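You operate a simulated robot arm through the tools that you are given. There is no shell and no other tool.

You run a simulated robot arm. Do the job below in one go: nothing can be reset, and whatever is moved stays where it is left.

## Task
Put two of the steel weights from the low bench beside the small reactor on the bench under the rear hood. Then put the purple band beaker in the tank of the cleaning bath. Then put the green sponge from the top of the grey lid on the counter top of the shelf unit. Then close the trays door. Then close the cups drawer. Then take the beaker from the shelf under the counter of the shelf unit and leave it on the top of the fridge. Then put the tube rack on the shelf under the counter of the shelf unit away on the top of the long side table. Then turn the cold plate dial to 15. Then put one of the square bottles from the cream tray on the top of the fridge. Then turn the shaker dial to HIGH. Then push the left sink door shut. Then take the white wiping pad from the worktop beside the basin and leave it on top of the wipe box on the glassware bench top. The order counts. Set down upright: purple band beaker, beaker, tube rack, square bottle.
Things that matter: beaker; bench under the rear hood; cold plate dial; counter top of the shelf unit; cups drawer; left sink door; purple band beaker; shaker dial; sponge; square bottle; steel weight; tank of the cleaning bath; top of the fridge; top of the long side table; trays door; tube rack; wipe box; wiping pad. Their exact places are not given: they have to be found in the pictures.

The check looks at the end state, three seconds after you hand in, the way a careful person would. Anything else that was tipped, shoved, dropped, spilled or broken makes it a failure. A push-on lid holds only when it is set on centred and level and pressed home; a screw cap is set on level and turned clockwise until tight.

## Robot
A 7-joint arm with a two-finger gripper on a trunk, on a base that moves. Base frame: it is fixed to the floor where the robot stands at the start and does not move with it; the origin is under the middle of the robot, x ahead of it, y to its left, z up. Readings come in cm, degrees, newtons and seconds.
With the tool pointing down near the work surface it reaches from about 10 to 66 cm from the robot's upright axis, wherever it stands. Its first joint turns from -166.0 to 166.0 degrees. Places, roughly: beaker [-200, 200, 50]; bench under the rear hood [-220, 350, 80]; cold plate dial [-110, 150, 90]; counter top of the shelf unit [-190, 140, 80]; cups drawer [-300, 320, 70]; left sink door [-340, 30, 50]; purple band beaker [50, 25, 75]; shaker dial [-210, 90, 90]; sponge [-350, 350, 100]; square bottle (5x5x8 cm) [-120, 80, 90]; steel weight [50, 25, 75]; tank of the cleaning bath (30x21 cm) [62, 204, 84]; top of the fridge [-190, 40, 130]; top of the long side table [-130, 60, 80]; trays door [-280, 290, 40]; tube rack (11x5x8 cm) [-190, 110, 50]; wipe box [-325, -150, 100]; wiping pad [-375, 25, 75]. Payload 2.45 kg.
Tool frame: the origin (TCP) lies between the finger pads and is the grasp point; the fingertips stand 2.7 cm ahead of it; z points along the fingers, y is the line along which they close. The gripper opens to 8 cm; its body begins 5.4 cm behind the TCP.
Orientation is that of the tool frame in the base frame, as a unit quaternion [x, y, z, w]. With the fingers straight down and closing along the base's y, the tool's x points along the base's -x, its y along +y and its z along -z.

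## Interface
- The arm moves only by the tool servo_tool. Its argument "rows" is a list of rows, each a list of 7 numbers: the turn, a rotation vector about the tool's x, y, z in degrees, then the shift along the tool's x, y, z in m, then the closure in counts, from 0 (fully open) to 255 (shut). In form: [[rx, ry, rz, dx, dy, dz, grip], ...]. A call has 1 to 20 rows; each row is the pose to reach, as a shift and turn from the pose commanded when the call began, along the tool's axes at that moment. Each row takes 0.2 s and may step no farther than 5 cm and 8.6 degrees from the row before; otherwise, or with a gripper value out of range, the whole call is refused. Where a pose cannot be reached the arm comes as near as it can. A force on the tool above 40 N (or 10 N above the force at the start of the call, whichever is more), or a blocked arm, ends the call early, and 0.2 s more pass. The fingers move at their own pace (about 15.3 cm/s each) and stop on an object; they squeeze with about 38 N. The grip force told is the motor's: it shows also when the fingers shut on nothing. Time passes only in rows, and 0.2 s behind the last, so rows that repeat a pose let the fingers close. It gives the time, the measured TCP pose, the force on the tool (base axes), the opening and the grip force at its end, in the units of the frame above (readings bear some noise), with the torque about the TCP (base axes, N m) and any sound that the robot's microphone picked up.
- Cameras (640 x 400 px; columns grow to the right, rows downward): "scene" is now at [-2.37, 18.86, 160.27]; the picture's right is [0.99, -0.12, -0.00], its down [-0.11, -0.93, -0.36] and it looks along [0.04, 0.36, -0.93] (base axes); focal length 214 px, centre (320, 200). "wrist" rides on the gripper at [6.3, 1.2, -8] in the tool frame; the picture's right is [-0.19, 0.98, 0.00], its down [-0.72, -0.14, -0.68] and it looks along [-0.67, -0.13, 0.73] (tool axes); focal length 226 px, centre (320, 200).
- camera(camera): a new picture of that camera. The clock stands still meanwhile.
- move_column(by): moves the trunk up (or, below 0, down) by that many cm; the arm and the scene camera ride with it, the base frame stays. It gives what a move gives, with no picture.
- steer(legs): drives the robot by 1 to 6 legs, each [ahead, turn to the left] in cm and degrees, along the robot's own axes; the way and the turn of a leg run together, so that a leg with both is an arc; at most 150 cm and 180 degrees a leg. The arm and the cameras ride along, it lands a little off, and it stops where it bumps. It gives what a move gives.
- aim_head(pan, tilt): turns the head with the scene camera to pan (to the left, within 120 degrees either way) and tilt (down, from -29 to 69), counted from straight ahead of the robot. It gives what a move gives.
- point_at(camera, pixels): for up to 12 pixels [column, row] of the newest picture of that camera ("zoom" is the newest enlarged one), the place [x, y, z] in the base frame of the surface seen there, good to about 0.2 cm, but the place of the scene camera against the robot may be out by one fixed shift of up to 2.5 cm in any direction. The clock stands still meanwhile.
- close_up(camera, box): a new picture of the part [left, top, right, bottom] of that camera's present view, enlarged. The clock stands still meanwhile.
- finish_job(): hands the job in; it is judged then, once.

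Leave the gripper open and the arm clear of the work at the hand-in unless told otherwise.

The tools are called after "Request:" as a command line: name --pt "numbers of a row" for each row, then --argument value for the rest, lists and objects as JSON in quotes. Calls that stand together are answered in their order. servo_tool: Moves the arm, as the interface text tells. Its arguments: {"type":"object","properties":{"rows":{"type":"array","items":{"type":"array","items":{"type":"number"}}}},"required":["rows"]} The other tools are called the same way: move_column (by) moves the trunk up or down; steer (legs) drives the base; aim_head (pan, tilt) turns the head that bears the scene camera; camera (camera) takes a picture; point_at (camera, pixels) gives the place of the surface under pixels of a picture; close_up (camera, box) takes an enlarged picture of a part of a camera's view; finish_job () hands the job in.

At the start:

```text
clock: 0.0
tool_pos: [23.41, 31.75, 106.92]
ee_rot: [0.001, 1.0, 0.0, 0.0]
wrist_force: [-0.7, -0.8, -0.6]
torque: [-0.01, -0.01, -0.01]
grip_width: 7.99
gripper_force: 0.1
trunk travel left (down, up): [-25.0, 29.0]
robot x, y, heading: [-0.46, -0.25, -0.1]
head pan, tilt (commanded): [83.0, 68.8]
```

scene: 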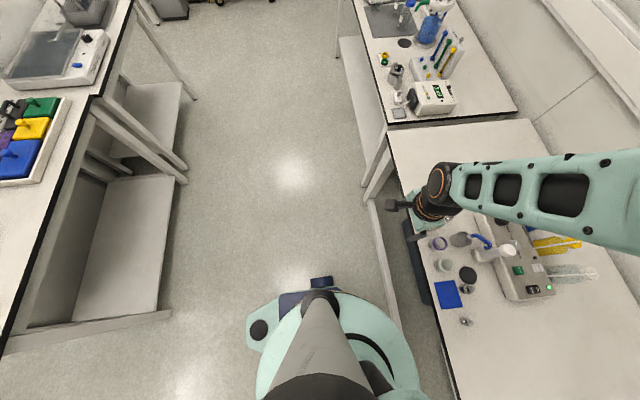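
wrist: 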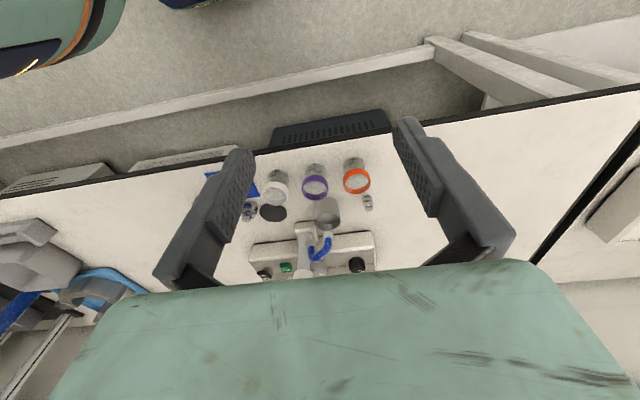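

I start by looking around: the bench with beakers is right of the picture. I'll take a wider look with the head toward the bench in front.

Request:
aim_head --pan 30 --tilt 40

Request:
camera --camera "scene"

Request:
camera --camera "wrist"

```text
clock: 1.2
tool_pos: [23.33, 31.81, 106.95]
ee_rot: [0.002, 1.0, 0.0, 0.0]
wrist_force: [0.9, -0.6, 0.2]
torque: [-0.01, -0.04, -0.02]
grip_width: 8.02
gripper_force: 0.0
trunk travel left (down, up): [-25.0, 29.0]
robot x, y, heading: [0.22, 0.02, 0.1]
head pan, tilt (commanded): [30.0, 40.0]
```

```text
taken
```

scene: 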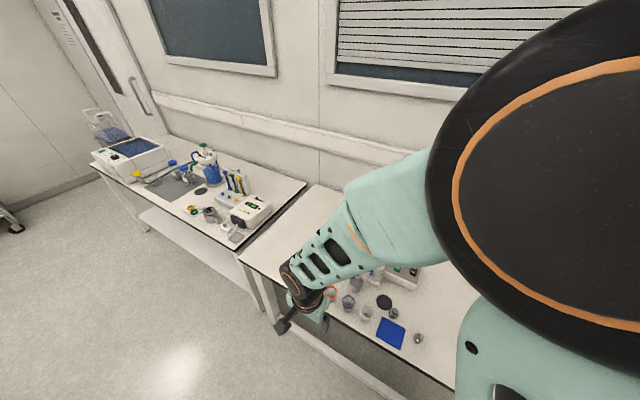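

```text
taken
```

wrist: 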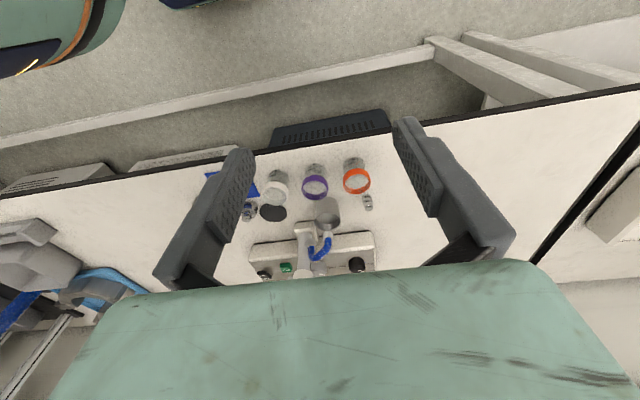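

The bench ahead holds the beakers, a blue pad and what look like small steel weights. I'll zoom in on it from both cameras.

Request:
close_up --camera "wrist" --box '[190, 120, 430, 280]'

Request:
close_up --camera "scene" --box '[320, 260, 460, 360]'

Request:
close_up --camera "scene" --box '[80, 100, 290, 250]'

```text
2.50 times, centred on (310, 200) of wrist
```

zoom: 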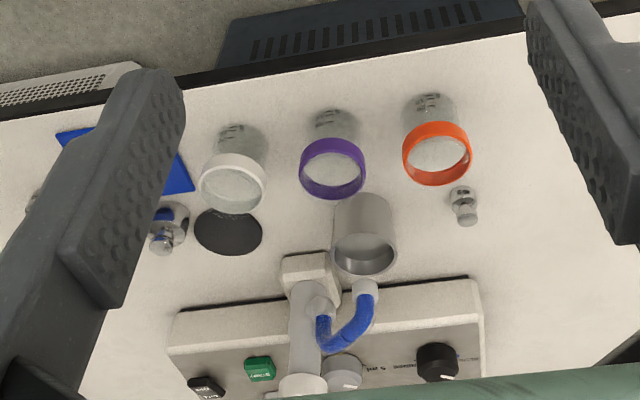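

```text
4.00 times, centred on (390, 310) of scene
```

zoom: 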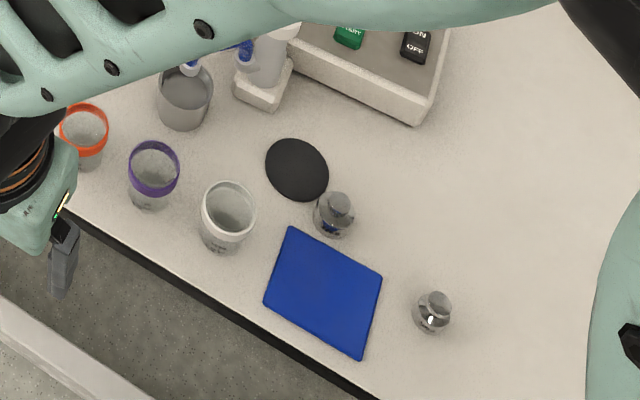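

```text
2.67 times, centred on (185, 175) of scene
```

zoom: 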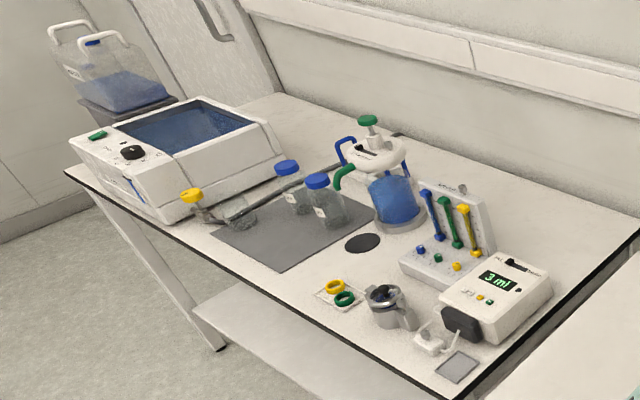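

I see three steel weights, the white/purple/orange beakers. Next I survey the room by turning the head to the left-rear and right-rear.

Request:
aim_head --pan 118 --tilt 20

Request:
camera --camera "scene"

Request:
aim_head --pan -118 --tilt 20

Request:
camera --camera "scene"

Request:
aim_head --pan -40 --tilt 30

Request:
camera --camera "scene"

```text
clock: 2.8
tool_pos: [23.44, 31.9, 106.98]
ee_rot: [0.002, 1.0, 0.0, 0.0]
wrist_force: [-0.3, 0.2, -0.3]
torque: [0.01, -0.01, -0.01]
grip_width: 8.0
gripper_force: 0.1
trunk travel left (down, up): [-25.0, 29.0]
robot x, y, heading: [0.29, 0.22, -0.1]
head pan, tilt (commanded): [118.0, 20.0]
```

```text
taken
```

scene: 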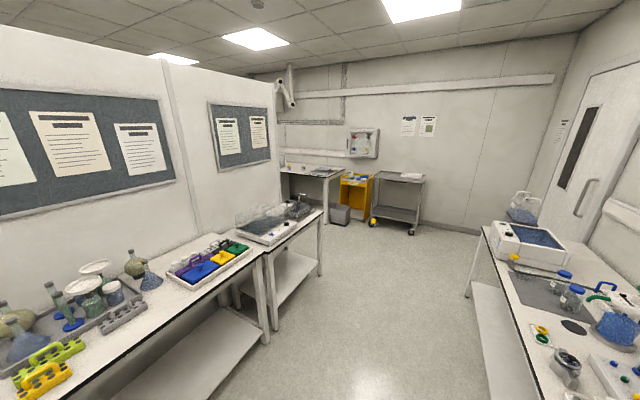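

```text
clock: 6.2
tool_pos: [23.29, 31.8, 106.91]
ee_rot: [0.001, 1.0, 0.0, 0.0]
wrist_force: [0.1, 0.0, -0.3]
torque: [0.0, 0.01, -0.03]
grip_width: 8.03
gripper_force: 0.0
trunk travel left (down, up): [-25.0, 29.0]
robot x, y, heading: [0.02, -0.18, -0.1]
head pan, tilt (commanded): [-118.0, 20.0]
```

```text
taken
```

scene: 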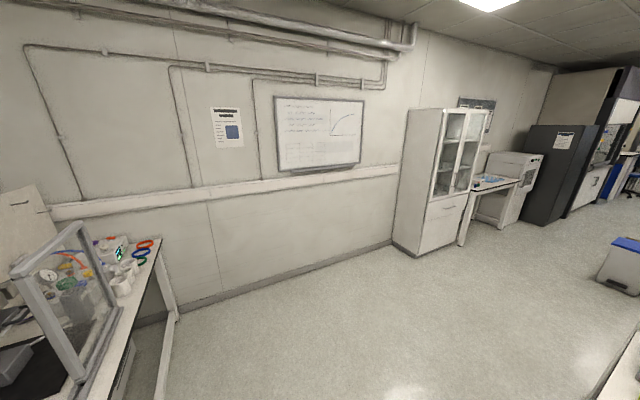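

```text
clock: 7.7
tool_pos: [23.33, 31.77, 106.98]
ee_rot: [0.002, 1.0, 0.0, 0.0]
wrist_force: [0.3, 0.3, 0.3]
torque: [0.0, -0.02, 0.0]
grip_width: 7.99
gripper_force: 0.1
trunk travel left (down, up): [-25.0, 29.0]
robot x, y, heading: [0.28, 0.11, -0.0]
head pan, tilt (commanded): [-40.0, 30.0]
```

```text
taken
```

scene: 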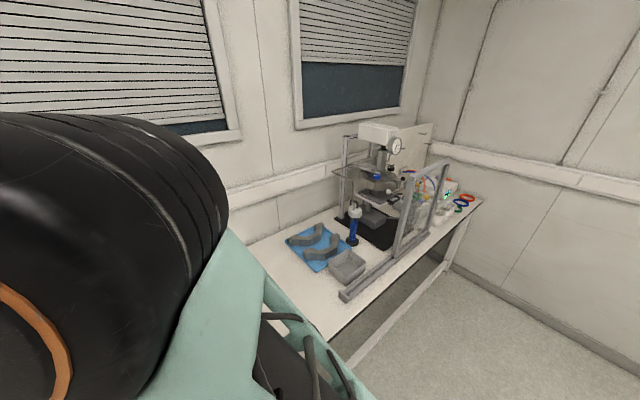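

I'll measure where things stand on the bench with the wrist camera: weight near orange beaker at about (367,202), the label weight at (249,211), beakers, table edge.

Request:
camera --camera "wrist"

Request:
point_at --camera "wrist" --pixels '[[367, 196], [367, 205], [250, 207], [247, 215], [315, 180], [315, 170], [356, 165], [276, 172], [273, 212], [330, 155], [560, 98], [60, 180]]'

Request:
aim_head --pan 30 --tilt 60

Request:
camera --camera "scene"

```text
taken
```

wrist: 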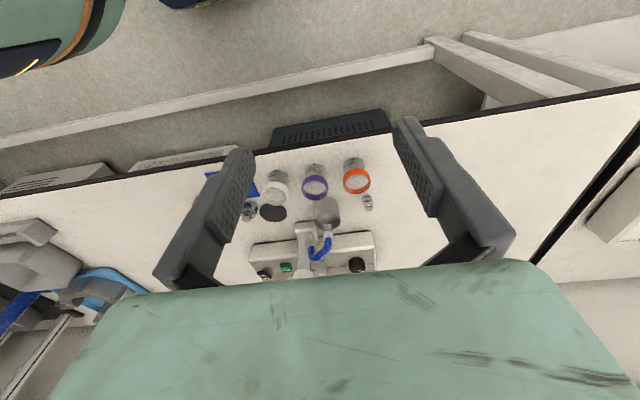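

```text
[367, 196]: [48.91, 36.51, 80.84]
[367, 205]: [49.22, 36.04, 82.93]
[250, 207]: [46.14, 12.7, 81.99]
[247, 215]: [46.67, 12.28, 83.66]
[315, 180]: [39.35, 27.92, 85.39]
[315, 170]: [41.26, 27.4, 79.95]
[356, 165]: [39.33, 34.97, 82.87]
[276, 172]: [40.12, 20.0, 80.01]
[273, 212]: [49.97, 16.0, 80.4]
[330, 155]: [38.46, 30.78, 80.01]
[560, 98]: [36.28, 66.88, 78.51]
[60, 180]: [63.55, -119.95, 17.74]
```

```text
clock: 9.1
tool_pos: [23.35, 31.82, 106.82]
ee_rot: [0.002, 1.0, 0.0, -0.001]
wrist_force: [0.0, -0.5, 0.7]
torque: [-0.02, -0.02, -0.01]
grip_width: 7.97
gripper_force: 0.1
trunk travel left (down, up): [-25.0, 29.0]
robot x, y, heading: [0.05, -0.09, 0.1]
head pan, tilt (commanded): [30.0, 60.0]
```

```text
taken
```

scene: 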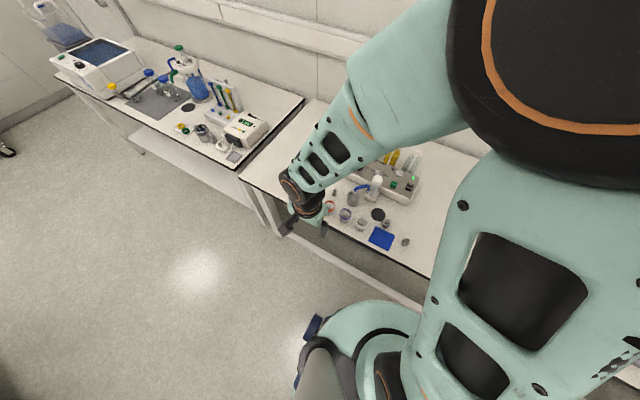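

The wrist camera reads the table top at z≈80, edge x≈36. Now I compare with the scene camera to learn its offset and locate the third weight.

Request:
close_up --camera "scene" --box '[320, 170, 432, 260]'

```text
4.44 times, centred on (376, 215) of scene
```

zoom: 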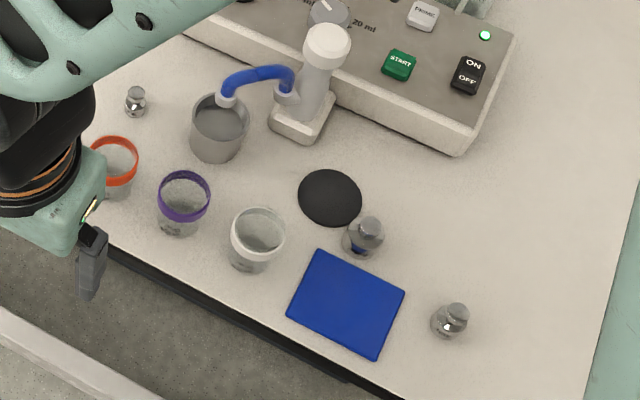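

Request:
point_at --camera "zoom" --pixels '[[137, 92], [136, 104], [370, 227], [364, 243], [456, 311], [448, 324], [185, 195], [330, 198], [290, 311], [404, 291], [480, 330], [160, 270]]'

```text
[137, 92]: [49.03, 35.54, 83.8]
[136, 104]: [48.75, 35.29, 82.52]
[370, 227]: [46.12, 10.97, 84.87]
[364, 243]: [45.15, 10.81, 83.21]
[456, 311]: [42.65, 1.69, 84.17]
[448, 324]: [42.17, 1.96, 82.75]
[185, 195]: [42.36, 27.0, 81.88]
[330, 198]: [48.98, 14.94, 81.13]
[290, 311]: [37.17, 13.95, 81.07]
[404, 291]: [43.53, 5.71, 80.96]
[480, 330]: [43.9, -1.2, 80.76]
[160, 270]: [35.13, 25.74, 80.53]
```

The scene camera reads about 1 cm low in x, y and 0.8 high in z against the wrist. I'll take weight C (right of the blue pad, about [43, 2.6]) first: moving above it with the fingers partly closed.

Request:
servo_tool --pt "0 0 0 -0.024 -0.036 0.0 0" --pt "0 0 0 -0.048 -0.073 0.0 0" --pt "0 0 0 -0.072 -0.109 0.01 0" --pt "0 0 0 -0.096 -0.146 0.02 40" --pt "0 0 0 -0.12 -0.182 0.04 70" --pt "0 0 0 -0.145 -0.219 0.06 70" --pt "0 0 0 -0.17 -0.255 0.08 70" --pt "0 0 0 -0.194 -0.292 0.1 70" --pt "0 0 0 -0.194 -0.292 0.12 70"

Request:
camera --camera "wrist"

```text
clock: 11.1
tool_pos: [42.66, 2.5, 95.03]
ee_rot: [0.002, 1.0, 0.0, 0.0]
wrist_force: [0.0, 0.0, 0.7]
torque: [0.01, 0.03, -0.01]
grip_width: 5.79
gripper_force: 0.1
trunk travel left (down, up): [-25.0, 29.0]
robot x, y, heading: [0.11, -0.16, 0.0]
head pan, tilt (commanded): [30.0, 60.0]
```

```text
taken
```

wrist: 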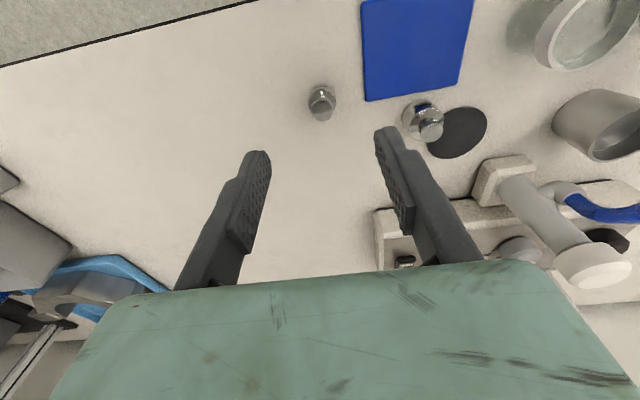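

The weight C sits at about (321,103) in the wrist view. I read its position and the neighbours'.

Request:
point_at --camera "wrist" --pixels '[[324, 93], [321, 110], [321, 104], [312, 88], [300, 110], [425, 120], [405, 110], [340, 105], [366, 100], [425, 132]]'

Request:
close_up --camera "wrist" --box '[260, 60, 460, 185]'

```text
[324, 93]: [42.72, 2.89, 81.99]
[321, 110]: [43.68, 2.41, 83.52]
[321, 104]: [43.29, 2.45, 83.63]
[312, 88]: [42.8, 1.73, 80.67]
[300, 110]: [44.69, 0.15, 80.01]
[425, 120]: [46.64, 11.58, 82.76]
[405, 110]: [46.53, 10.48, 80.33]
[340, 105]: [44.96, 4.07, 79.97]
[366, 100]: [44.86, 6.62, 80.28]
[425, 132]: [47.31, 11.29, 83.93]
```

```text
3.20 times, centred on (360, 122) of wrist
```

zoom: 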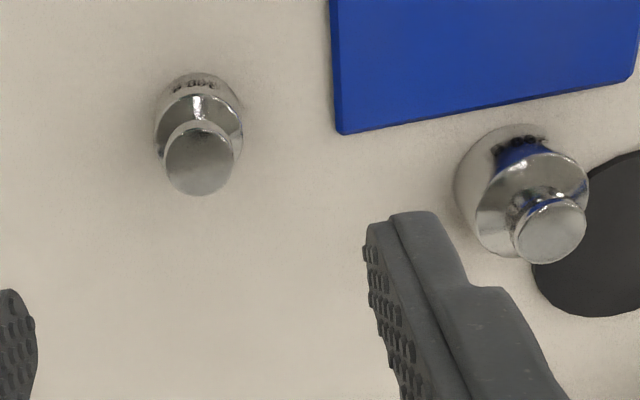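

Weight C is centred near (43.5, 2.4), top at 83.6. I go down to z≈83.1, grip it and lift a little.

Request:
servo_tool --pt "0 0 0 -0.008 -0.001 0.04 70" --pt "0 0 0 -0.008 -0.001 0.08 70" --pt "0 0 0 -0.008 -0.001 0.1 70" --pt "0 0 0 -0.008 -0.001 0.118 70" --pt "0 0 0 -0.008 -0.001 0.118 70" --pt "0 0 0 -0.008 -0.001 0.118 255" --pt "0 0 0 -0.008 -0.001 0.118 255" --pt "0 0 0 -0.008 -0.001 0.118 255"

Request:
camera --camera "wrist"

```text
clock: 12.9
tool_pos: [43.59, 2.52, 83.15]
ee_rot: [0.002, 1.0, 0.0, -0.001]
wrist_force: [-0.1, -0.2, 0.2]
torque: [0.0, -0.02, -0.01]
grip_width: 2.49
gripper_force: 38.5
trunk travel left (down, up): [-25.0, 29.0]
robot x, y, heading: [0.12, 0.11, 0.2]
head pan, tilt (commanded): [30.0, 60.0]
```

```text
taken
```

wrist: 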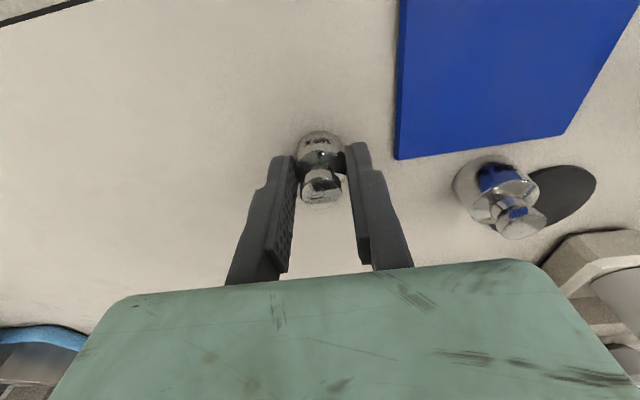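

Weight gripped (2.5 cm). I lift it and bring it in close to the robot for carrying.

Request:
servo_tool --pt "0 0 0 0 0 -0.03 255" --pt "0 0 0 0 0 -0.07 255" --pt "0 0 0 0 0 -0.11 255" --pt "0 0 0 0.01 0 -0.15 255" --pt "0 0 0 0.04 0 -0.18 255" --pt "0 0 0 0.08 0 -0.2 255" --pt "0 0 0 0.12 0 -0.22 255" --pt "0 0 0 0.15 0 -0.22 255" --pt "0 0 0 0.17 0 -0.22 255"

Request:
aim_head --pan 100 --tilt 45

Request:
camera --camera "scene"

```text
clock: 14.9
tool_pos: [32.63, 2.76, 105.98]
ee_rot: [0.002, 1.0, 0.001, -0.002]
wrist_force: [-0.2, 0.8, -0.4]
torque: [0.0, -0.01, 0.0]
grip_width: 0.01
gripper_force: 29.7
out of reach, approached as far as the arm can: row 7, 8, 9
trunk travel left (down, up): [-25.0, 29.0]
robot x, y, heading: [0.07, -0.42, -0.0]
head pan, tilt (commanded): [30.0, 60.0]
```

```text
clock: 16.3
tool_pos: [32.62, 2.69, 105.79]
ee_rot: [0.002, 1.0, 0.0, 0.0]
wrist_force: [0.6, 0.1, 0.0]
torque: [0.01, 0.02, -0.04]
grip_width: 0.01
gripper_force: 30.3
trunk travel left (down, up): [-25.0, 29.0]
robot x, y, heading: [0.05, 0.05, 0.1]
head pan, tilt (commanded): [100.0, 45.0]
```

```text
taken
```

scene: 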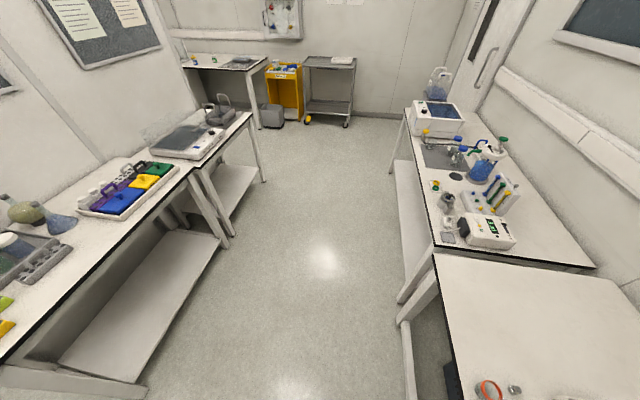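

The grip width reads 0.01: the weight slipped out. I look with the wrist camera to see where it is.

Request:
camera --camera "wrist"

Request:
aim_head --pan 20 --tilt 60

Request:
camera --camera "scene"

```text
taken
```

wrist: 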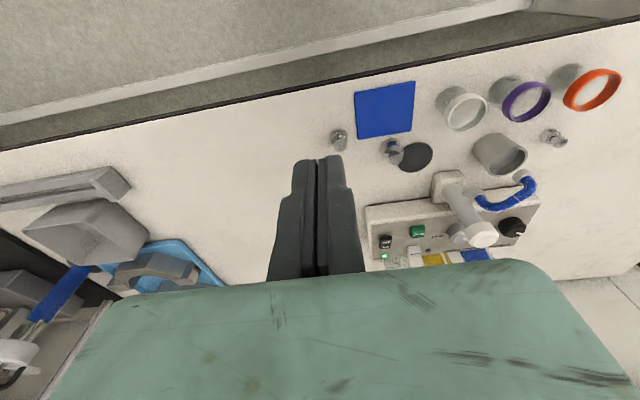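

```text
clock: 17.9
tool_pos: [32.64, 2.77, 105.95]
ee_rot: [0.002, 1.0, 0.0, -0.001]
wrist_force: [-0.1, -0.5, -0.4]
torque: [-0.01, 0.01, -0.01]
grip_width: 0.0
gripper_force: 29.4
trunk travel left (down, up): [-25.0, 29.0]
robot x, y, heading: [0.16, -0.08, -0.3]
head pan, tilt (commanded): [20.0, 60.0]
```

```text
taken
```

scene: 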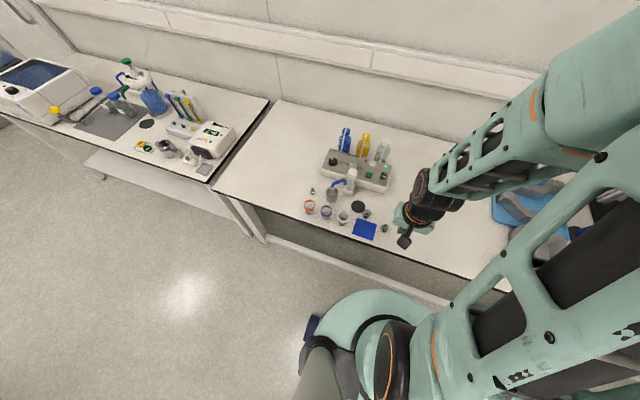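

The weight still seems to be standing on the bench near (338,138). I zoom in to check its state and shape.

Request:
close_up --camera "wrist" --box '[310, 110, 390, 160]'

Request:
point_at --camera "wrist" --pixels '[[338, 131], [338, 137], [339, 145], [330, 146], [347, 146]]'

Request:
close_up --camera "scene" --box '[340, 190, 420, 240]'

```text
8.00 times, centred on (350, 135) of wrist
```

zoom: 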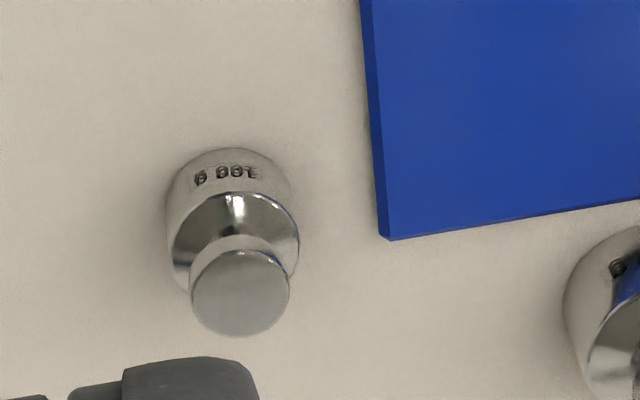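

```text
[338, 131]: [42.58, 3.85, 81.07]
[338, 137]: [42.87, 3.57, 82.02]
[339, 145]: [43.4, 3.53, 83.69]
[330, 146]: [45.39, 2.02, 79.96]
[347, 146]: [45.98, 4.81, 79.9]
```

```text
8.00 times, centred on (380, 215) of scene
```

zoom: 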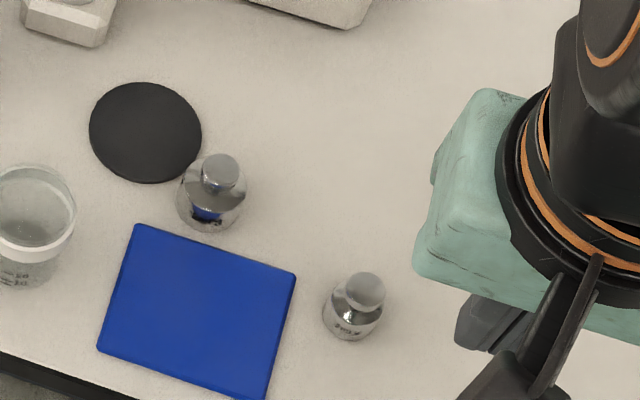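

It's a 100 g weight, still standing at about (43.5, 3.4), unharmed. I approach again, open fingers first, then lower than before (fingertips almost on the table), and lift slowly to test.

Request:
servo_tool --pt "0 0 0 -0.03 0.002 0.0 70" --pt "0 0 0 -0.07 0.004 0.02 70" --pt "0 0 0 -0.108 0.007 0.06 70" --pt "0 0 0 -0.108 0.007 0.1 70" --pt "0 0 0 -0.108 0.007 0.14 70" --pt "0 0 0 -0.108 0.007 0.18 70" --pt "0 0 0 -0.108 0.007 0.2 70"

Request:
camera --camera "wrist"

```text
refused: row 3 steps farther than a row can; nothing moved
```

```text
taken
```

wrist: 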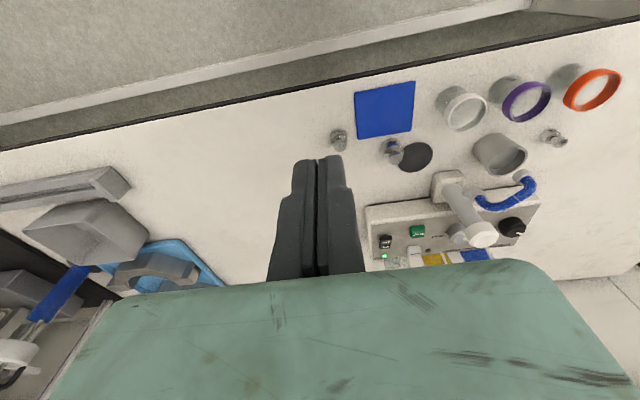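

The step was too large; I repeat with finer steps, first only a test to see where the commanded pose stands.

Request:
servo_tool --pt "0 0 0 -0.03 0.0 0.0 70" --pt "0 0 0 -0.06 0.0 0.02 70"

```text
clock: 18.4
tool_pos: [38.72, 2.53, 103.54]
ee_rot: [0.002, 1.0, 0.0, -0.001]
wrist_force: [-0.3, -0.2, 0.4]
torque: [0.0, 0.0, 0.01]
grip_width: 5.81
gripper_force: 0.0
trunk travel left (down, up): [-25.0, 29.0]
robot x, y, heading: [-0.22, -0.04, 0.0]
head pan, tilt (commanded): [20.0, 60.0]
```

The commanded pose matches the measured. Now down to 8 cm above the table over the weight, and look.

Request:
servo_tool --pt "0 0 0 -0.02 0.005 0.03 70" --pt "0 0 0 -0.04 0.009 0.07 70" --pt "0 0 0 -0.048 0.009 0.11 70" --pt "0 0 0 -0.048 0.009 0.14 70"

Request:
camera --camera "wrist"

Request:
close_up --camera "wrist" --box '[200, 60, 440, 210]'

```text
clock: 19.4
tool_pos: [43.62, 3.64, 89.41]
ee_rot: [0.001, 1.0, 0.0, 0.0]
wrist_force: [-0.2, -0.8, -0.7]
torque: [0.04, 0.0, 0.0]
grip_width: 5.77
gripper_force: 0.0
trunk travel left (down, up): [-25.0, 29.0]
robot x, y, heading: [-0.04, 0.17, 0.2]
head pan, tilt (commanded): [20.0, 60.0]
```

```text
taken
```

wrist: 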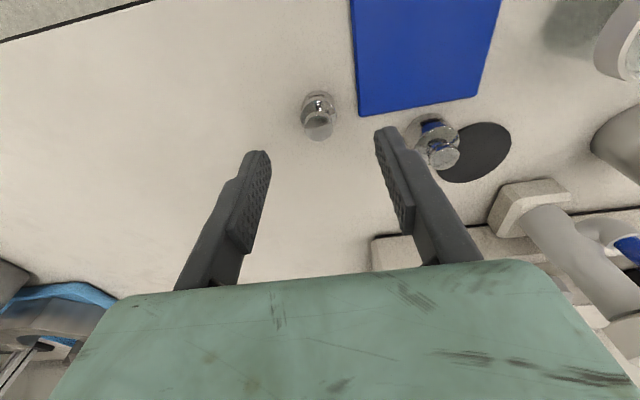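

```text
2.67 times, centred on (320, 135) of wrist
```

zoom: 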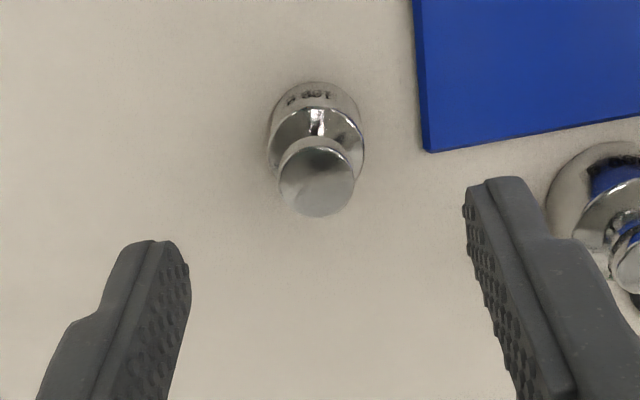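

Request:
point_at --camera "zoom" --pixels '[[317, 182], [310, 92], [272, 150], [360, 150], [318, 200], [318, 160], [420, 150], [570, 190]]'

```text
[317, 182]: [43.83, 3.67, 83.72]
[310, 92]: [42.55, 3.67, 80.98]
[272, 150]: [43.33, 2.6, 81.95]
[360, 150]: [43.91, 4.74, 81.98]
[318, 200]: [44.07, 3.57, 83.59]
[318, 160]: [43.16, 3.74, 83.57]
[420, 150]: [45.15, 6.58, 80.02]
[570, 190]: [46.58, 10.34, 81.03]
```

The weight is centred exactly under the TCP. I go down to z≈82.8, close, and look closely at the grip.

Request:
servo_tool --pt "0 0 0 0 0 0.03 70" --pt "0 0 0 0 0 0.055 70" --pt "0 0 0 0 0 0.066 70" --pt "0 0 0 0 0 0.066 70" --pt "0 0 0 0 0 0.066 255" --pt "0 0 0 0 0 0.066 255" --pt "0 0 0 0 0 0.066 255" --pt "0 0 0 0 0 0.066 255"

Request:
close_up --camera "wrist" --box '[220, 100, 420, 225]'

```text
clock: 20.2
tool_pos: [43.45, 3.84, 83.51]
ee_rot: [0.002, 1.0, 0.004, 0.001]
wrist_force: [-5.5, 3.0, 21.0]
torque: [0.66, 0.24, -0.02]
grip_width: 5.13
gripper_force: 0.1
trunk travel left (down, up): [-25.0, 29.0]
robot x, y, heading: [0.13, -0.19, 0.1]
head pan, tilt (commanded): [20.0, 60.0]
stopped in row 3: the force on the tool passed its limit at 52 N (the readings are from after the stop); the commanded pose is now the measured one
```

```text
3.20 times, centred on (320, 162) of wrist
```

zoom: 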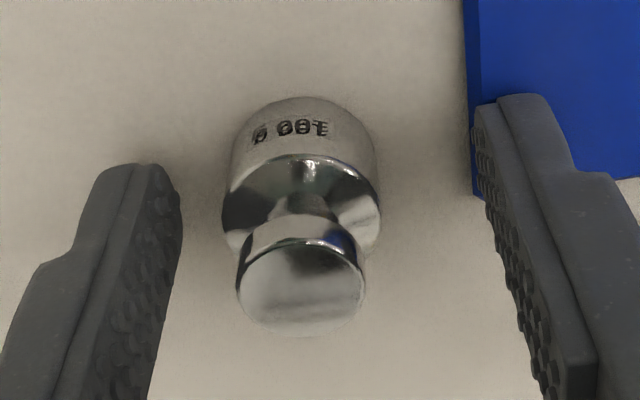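

The right finger touched the blue pad's corner. I lift, and will turn the gripper 90° so the fingers close along x, clear of the pad.

Request:
servo_tool --pt "0 0 0 0 0 -0.01 70" --pt "0 0 0 0 0 -0.04 70" --pt "0 0 0 0 0 -0.07 70"

Request:
servo_tool --pt "0 0 8 0 0 0 70" --pt "0 0 16 0 0 0 70" --pt "0 0 24 0 0 0 70" --pt "0 0 32 0 0 0 70" --pt "0 0 40 0 0 0 70" --pt "0 0 48 0 0 0 70" --pt "0 0 56 0 0 0 70" --pt "0 0 64 0 0 0 70" --pt "0 0 72 0 0 0 70" --pt "0 0 80 0 0 0 70" --pt "0 0 88 0 0 0 70" --pt "0 0 90 0 0 0 70"

Request:
camera --camera "wrist"

```text
clock: 21.0
tool_pos: [43.61, 4.05, 90.42]
ee_rot: [0.0, 1.0, 0.002, 0.0]
wrist_force: [0.1, 0.1, 1.2]
torque: [0.03, 0.01, 0.01]
grip_width: 5.81
gripper_force: 0.0
trunk travel left (down, up): [-25.0, 29.0]
robot x, y, heading: [-0.08, -0.5, 0.0]
head pan, tilt (commanded): [20.0, 60.0]
```

```text
clock: 23.6
tool_pos: [43.6, 3.8, 90.29]
ee_rot: [0.708, 0.706, 0.002, -0.002]
wrist_force: [0.7, 0.4, 1.3]
torque: [0.0, 0.0, 0.01]
grip_width: 5.81
gripper_force: 0.0
trunk travel left (down, up): [-25.0, 29.0]
robot x, y, heading: [0.18, -0.34, 0.0]
head pan, tilt (commanded): [20.0, 60.0]
```

```text
taken
```

wrist: 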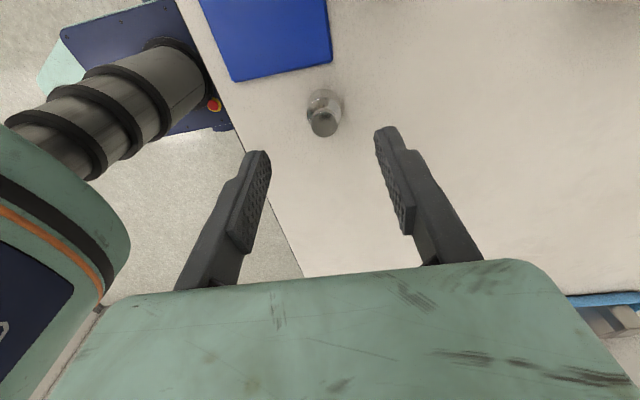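

The gripper now closes along x. I check the weight's place under the fingers.

Request:
point_at --camera "wrist" --pixels '[[323, 122], [323, 130], [325, 93], [308, 105], [342, 105], [236, 80], [331, 60]]'

```text
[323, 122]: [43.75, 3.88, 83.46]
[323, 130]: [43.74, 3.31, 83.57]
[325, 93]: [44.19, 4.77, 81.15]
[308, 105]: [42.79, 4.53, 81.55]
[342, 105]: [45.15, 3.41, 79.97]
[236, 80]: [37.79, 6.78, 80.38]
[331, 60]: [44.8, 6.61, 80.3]
```

Request:
servo_tool --pt "0 0 0 -0.002 0.002 0.03 70" --pt "0 0 0 -0.002 0.002 0.055 70" --pt "0 0 0 -0.002 0.002 0.068 70" --pt "0 0 0 -0.002 0.002 0.0735 70" --pt "0 0 0 -0.002 0.002 0.0735 255" --pt "0 0 0 -0.002 0.002 0.0735 255" --pt "0 0 0 -0.002 0.002 0.0735 255" --pt "0 0 0 -0.002 0.002 0.0735 255"

Request:
close_up --camera "wrist" --box '[220, 100, 420, 225]'

```text
clock: 25.4
tool_pos: [43.79, 3.71, 83.0]
ee_rot: [0.708, 0.707, 0.001, -0.002]
wrist_force: [0.1, 0.9, 0.1]
torque: [-0.01, -0.01, -0.06]
grip_width: 2.5
gripper_force: 38.1
trunk travel left (down, up): [-25.0, 29.0]
robot x, y, heading: [0.22, 0.36, 0.0]
head pan, tilt (commanded): [20.0, 60.0]
```

```text
3.20 times, centred on (320, 162) of wrist
```

zoom: 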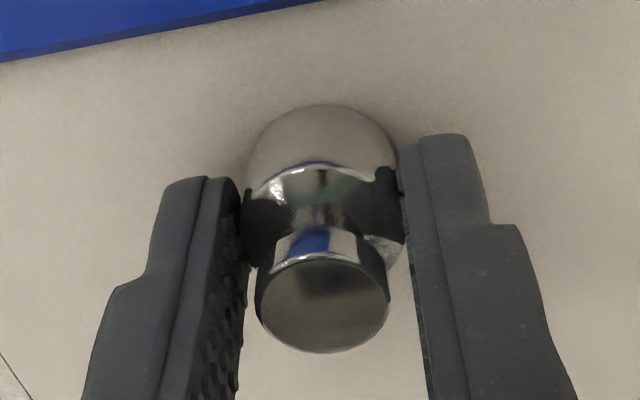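

The fingers hold the body squarely. I lift slowly, in small steps, to see whether it holds.

Request:
servo_tool --pt "0 0 0 0 0 -0.003 255" --pt "0 0 0 0 0 -0.006 255" --pt "0 0 0 0 0 -0.01 255" --pt "0 0 0 0 0 -0.015 255" --pt "0 0 0 0 0 -0.02 255" --pt "0 0 0 0 0 -0.03 255"

Request:
camera --camera "wrist"

```text
clock: 26.8
tool_pos: [43.95, 3.78, 86.0]
ee_rot: [0.707, 0.707, 0.002, -0.001]
wrist_force: [-0.5, -0.8, -1.3]
torque: [-0.02, -0.01, 0.01]
grip_width: 2.5
gripper_force: 38.1
trunk travel left (down, up): [-25.0, 29.0]
robot x, y, heading: [-0.06, -0.1, -0.0]
head pan, tilt (commanded): [20.0, 60.0]
```

```text
taken
```

wrist: 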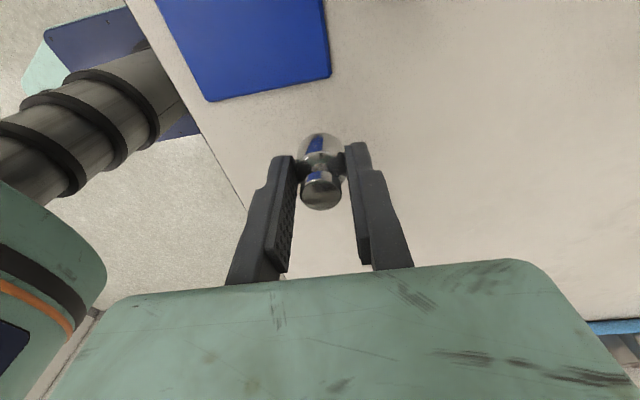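

It holds at 2.5 cm. I raise it gently to about z=100 and draw it nearer to the robot.

Request:
servo_tool --pt "0 0 0 0 0 -0.01 255" --pt "0 0 0 0 0 -0.025 255" --pt "0 0 0 0 0 -0.045 255" --pt "0 0 0 0 0 -0.065 255" --pt "0 0 0 0 0 -0.085 255" --pt "0 0 0 0 0 -0.105 255" --pt "0 0 0 0 -0.01 -0.125 255" --pt "0 0 0 0 -0.03 -0.14 255" --pt "0 0 0 0 -0.05 -0.15 255" --pt "0 0 0 0 -0.07 -0.15 255" --pt "0 0 0 0 -0.09 -0.15 255" --pt "0 0 0 0 -0.11 -0.15 255" --pt "0 0 0 0 -0.12 -0.15 255"

Request:
aim_head --pan 118 --tilt 35

Request:
camera --camera "scene"

```text
clock: 29.6
tool_pos: [32.88, 3.72, 100.98]
ee_rot: [0.708, 0.706, 0.002, -0.002]
wrist_force: [-0.4, 0.4, -1.2]
torque: [-0.01, -0.02, 0.03]
grip_width: 2.51
gripper_force: 38.1
out of reach, approached as far as the arm can: row 13
trunk travel left (down, up): [-25.0, 29.0]
robot x, y, heading: [0.42, -0.22, 0.1]
head pan, tilt (commanded): [20.0, 60.0]
```

```text
clock: 31.4
tool_pos: [32.94, 3.59, 101.0]
ee_rot: [0.708, 0.707, 0.001, -0.001]
wrist_force: [-0.4, -0.4, -0.9]
torque: [0.02, 0.0, 0.02]
grip_width: 2.48
gripper_force: 37.6
trunk travel left (down, up): [-25.0, 29.0]
robot x, y, heading: [0.38, 0.07, 0.1]
head pan, tilt (commanded): [118.0, 35.0]
```

```text
taken
```

scene: 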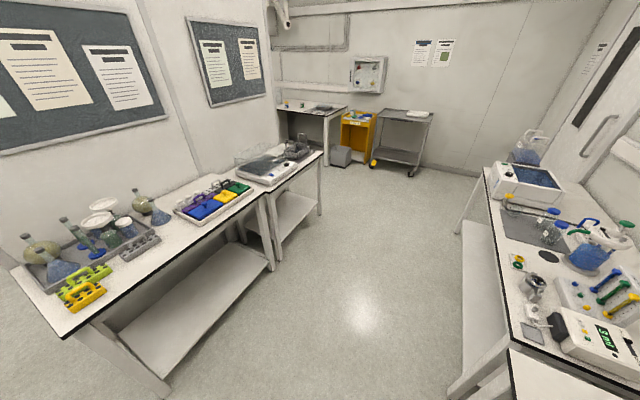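

The weight is held. I measure key points of the room from this view: near table's corners, partition end, far carts, far bench legs.

Request:
point_at --camera "scene" --pixels '[[62, 337], [262, 188], [322, 155], [10, 270], [168, 390], [322, 212], [275, 80], [348, 107], [372, 170], [410, 175], [452, 398], [355, 320]]'

Request:
close_up --camera "scene" --box '[160, 130, 340, 243]'

```text
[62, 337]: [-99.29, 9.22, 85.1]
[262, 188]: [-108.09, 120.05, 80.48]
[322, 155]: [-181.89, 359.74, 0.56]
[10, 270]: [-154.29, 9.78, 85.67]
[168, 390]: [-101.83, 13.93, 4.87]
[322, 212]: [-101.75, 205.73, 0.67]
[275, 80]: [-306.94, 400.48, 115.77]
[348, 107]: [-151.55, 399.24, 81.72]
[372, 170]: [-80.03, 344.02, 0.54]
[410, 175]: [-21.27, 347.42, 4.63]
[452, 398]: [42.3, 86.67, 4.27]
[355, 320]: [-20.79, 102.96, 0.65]
```

```text
3.54 times, centred on (250, 186) of scene
```

zoom: 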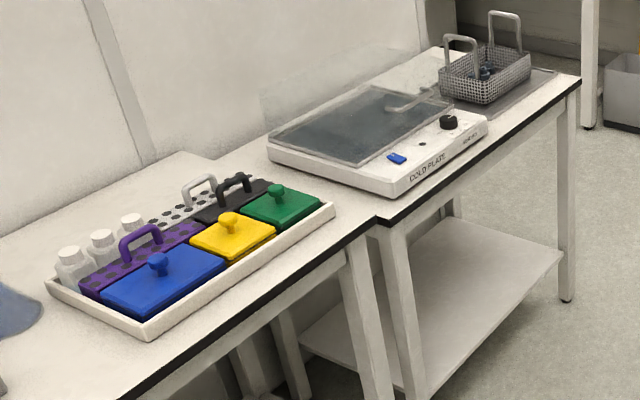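

Corridor runs between x≈-99 and x≈36. I back off 30 cm, turn left 90° and drive up the corridor with the weight.

Request:
steer --legs '[[-32, 0], [0, 90], [140, 0]]'

Request:
aim_head --pan 40 --tilt 30

Request:
camera --camera "scene"

```text
clock: 43.9
tool_pos: [-39.57, 169.39, 100.99]
ee_rot: [-0.014, 1.0, 0.0, -0.002]
wrist_force: [1.4, -0.1, -0.5]
torque: [-0.01, 0.0, 0.0]
grip_width: 2.53
gripper_force: 38.2
trunk travel left (down, up): [-25.0, 29.0]
robot x, y, heading: [-34.72, 136.98, 92.0]
head pan, tilt (commanded): [118.0, 35.0]
```

```text
clock: 45.4
tool_pos: [-39.57, 169.4, 101.03]
ee_rot: [-0.016, 1.0, 0.0, -0.002]
wrist_force: [-0.1, -1.0, -0.8]
torque: [0.01, 0.01, 0.04]
grip_width: 2.49
gripper_force: 38.0
trunk travel left (down, up): [-25.0, 29.0]
robot x, y, heading: [-34.81, 136.74, 92.0]
head pan, tilt (commanded): [40.0, 30.0]
```

```text
taken
```

scene: 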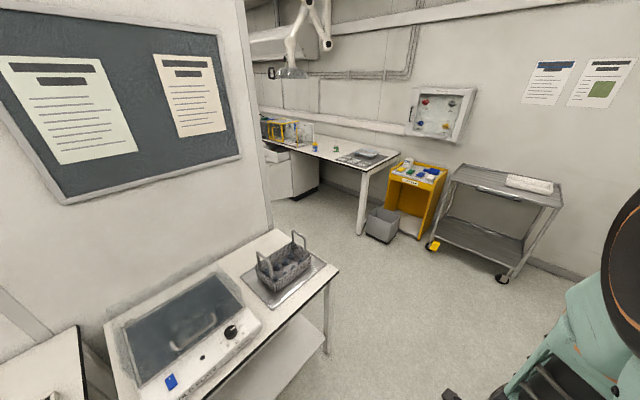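

Still held at 2.5 cm. The rear bench is visible ahead left. I go 125 cm further and turn left to face along -x.

Request:
steer --legs '[[135, 0], [0, 88]]'

Request:
aim_head --pan -20 --tilt 25

Request:
camera --camera "scene"

```text
clock: 56.1
tool_pos: [-71.73, 268.28, 101.02]
ee_rot: [0.716, -0.698, 0.001, 0.002]
wrist_force: [0.0, 0.6, -1.2]
torque: [-0.03, -0.01, 0.01]
grip_width: 2.5
gripper_force: 37.8
trunk travel left (down, up): [-25.0, 29.0]
robot x, y, heading: [-38.97, 272.99, -178.4]
head pan, tilt (commanded): [40.0, 30.0]
```

```text
clock: 57.4
tool_pos: [-71.74, 268.3, 100.95]
ee_rot: [0.717, -0.697, 0.002, 0.001]
wrist_force: [-0.3, 0.6, -0.4]
torque: [0.04, 0.02, 0.0]
grip_width: 2.5
gripper_force: 37.9
trunk travel left (down, up): [-25.0, 29.0]
robot x, y, heading: [-39.29, 272.91, -178.3]
head pan, tilt (commanded): [-20.0, 25.0]
```

```text
taken
```

scene: 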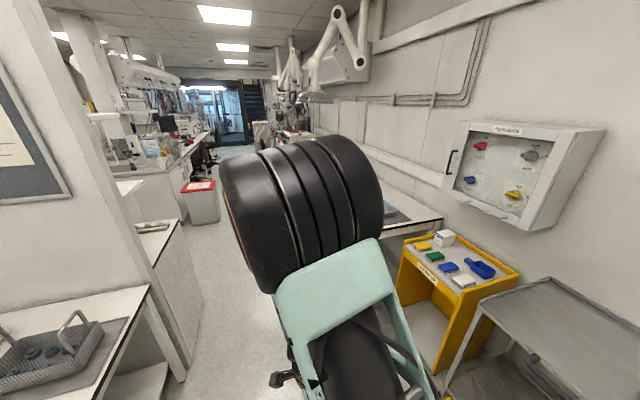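

Request:
point_at --camera "scene" --pixels '[[185, 372], [150, 290], [180, 222], [203, 220], [218, 205], [400, 245], [400, 300], [110, 170], [180, 145], [441, 215], [435, 370], [270, 180]]'

Request:
aim_head --pan 10 --tilt 25

Request:
camera --camera "scene"

```text
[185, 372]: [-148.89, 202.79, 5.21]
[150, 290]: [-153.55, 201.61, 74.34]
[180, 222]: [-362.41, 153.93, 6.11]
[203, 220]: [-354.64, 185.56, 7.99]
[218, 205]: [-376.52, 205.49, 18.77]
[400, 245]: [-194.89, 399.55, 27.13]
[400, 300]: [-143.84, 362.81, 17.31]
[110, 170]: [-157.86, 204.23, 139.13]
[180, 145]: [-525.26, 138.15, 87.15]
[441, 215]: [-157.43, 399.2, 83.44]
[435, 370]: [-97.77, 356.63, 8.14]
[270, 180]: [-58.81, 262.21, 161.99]
```

```text
clock: 58.4
tool_pos: [-71.67, 268.34, 101.13]
ee_rot: [0.717, -0.697, 0.001, 0.001]
wrist_force: [0.8, -0.3, -0.9]
torque: [0.05, 0.0, 0.04]
grip_width: 2.49
gripper_force: 38.1
trunk travel left (down, up): [-25.0, 29.0]
robot x, y, heading: [-38.83, 272.9, -178.4]
head pan, tilt (commanded): [10.0, 25.0]
```

```text
taken
```

scene: 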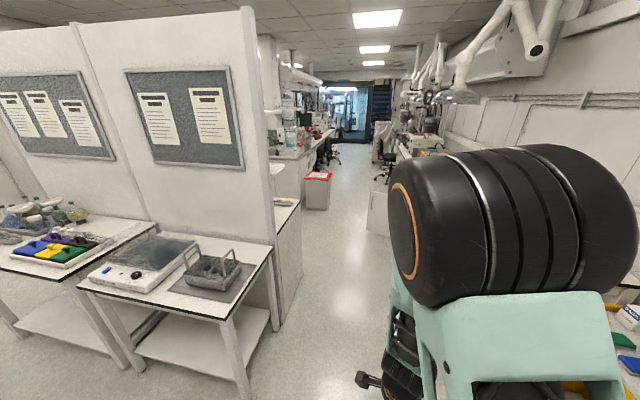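

The passage ahead is clear. I drive 110 cm forward and look at the rear bench from there.

Request:
steer --legs '[[120, 0]]'

Request:
aim_head --pan -70 --tilt 30

Request:
camera --camera "scene"

Request:
aim_head --pan 20 --tilt 25

Request:
camera --camera "scene"

```text
clock: 64.4
tool_pos: [-189.77, 262.35, 100.92]
ee_rot: [0.726, -0.688, 0.002, 0.002]
wrist_force: [-0.4, 0.7, -0.6]
torque: [0.01, 0.0, 0.03]
grip_width: 2.5
gripper_force: 38.0
trunk travel left (down, up): [-25.0, 29.0]
robot x, y, heading: [-157.28, 267.9, -176.8]
head pan, tilt (commanded): [10.0, 25.0]
```

```text
clock: 65.9
tool_pos: [-189.66, 262.34, 100.99]
ee_rot: [0.726, -0.688, 0.003, 0.002]
wrist_force: [0.1, -0.6, -1.1]
torque: [-0.01, 0.02, 0.04]
grip_width: 2.51
gripper_force: 38.3
trunk travel left (down, up): [-25.0, 29.0]
robot x, y, heading: [-156.98, 268.01, -176.6]
head pan, tilt (commanded): [-70.0, 30.0]
```

```text
taken
```

scene: 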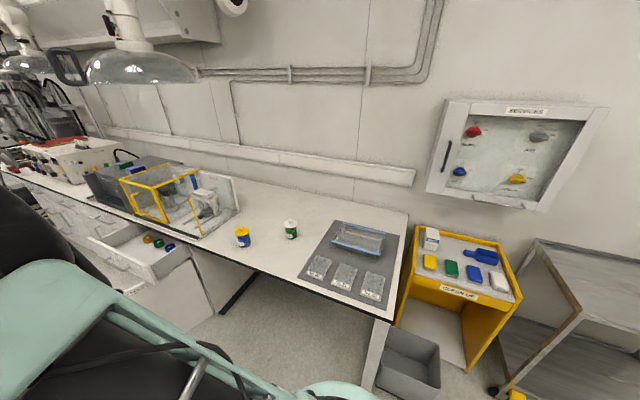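

```text
clock: 67.6
tool_pos: [-189.7, 262.3, 101.0]
ee_rot: [0.726, -0.688, 0.002, 0.001]
wrist_force: [0.6, 0.5, -1.8]
torque: [0.0, -0.02, 0.01]
grip_width: 2.48
gripper_force: 38.4
trunk travel left (down, up): [-25.0, 29.0]
robot x, y, heading: [-156.96, 267.96, -176.9]
head pan, tilt (commanded): [20.0, 25.0]
```

```text
taken
```

scene: 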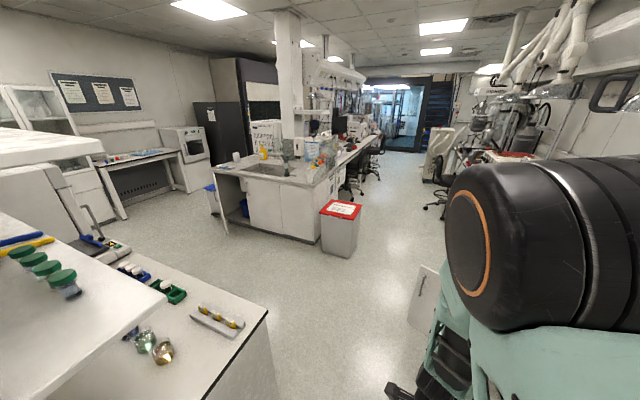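

I see the rear bench with a clear dome hood above it, the open drawer with cups, open door, and at the right a yellow cart. I zoom in on the bench.

Request:
aim_head --pan -70 --tilt 30

Request:
close_up --camera "scene" --box '[0, 80, 420, 343]'

Request:
close_up --camera "scene" --box '[0, 0, 240, 150]'

```text
clock: 69.2
tool_pos: [-189.74, 262.36, 101.03]
ee_rot: [0.727, -0.687, 0.002, 0.002]
wrist_force: [0.0, -0.4, -1.3]
torque: [-0.01, 0.02, -0.02]
grip_width: 2.48
gripper_force: 37.7
trunk travel left (down, up): [-25.0, 29.0]
robot x, y, heading: [-157.22, 267.88, -176.9]
head pan, tilt (commanded): [-70.0, 30.0]
```

```text
1.52 times, centred on (210, 212) of scene
```

zoom: 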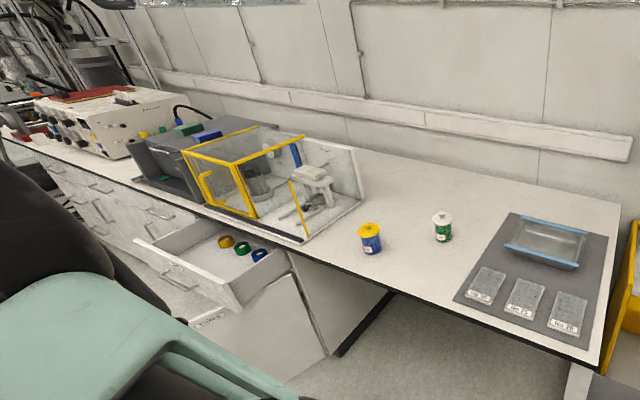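

```text
2.67 times, centred on (120, 75) of scene
```

zoom: 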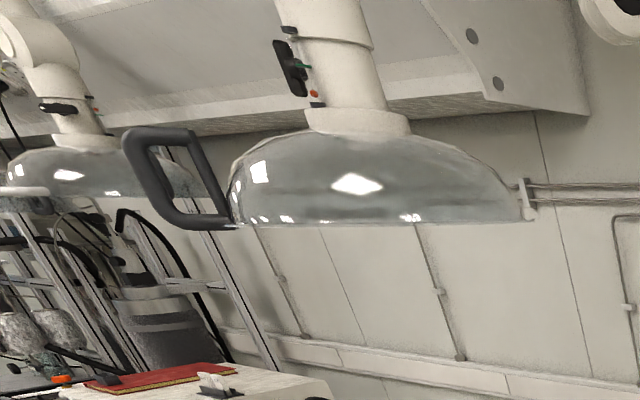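

Request:
point_at --camera "scene" --pixels '[[243, 238], [291, 230], [200, 236], [270, 240], [320, 215], [270, 200], [390, 315], [145, 280], [140, 60], [110, 80], [190, 82], [330, 275]]'

```text
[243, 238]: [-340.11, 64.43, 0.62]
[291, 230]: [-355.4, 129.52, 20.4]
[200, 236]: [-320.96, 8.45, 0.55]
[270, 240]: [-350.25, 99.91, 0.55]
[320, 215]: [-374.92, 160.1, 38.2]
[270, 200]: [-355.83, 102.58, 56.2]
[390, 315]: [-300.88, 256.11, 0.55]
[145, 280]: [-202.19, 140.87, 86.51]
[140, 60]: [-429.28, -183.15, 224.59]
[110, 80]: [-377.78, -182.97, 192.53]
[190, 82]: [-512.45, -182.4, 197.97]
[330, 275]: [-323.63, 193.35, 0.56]
```

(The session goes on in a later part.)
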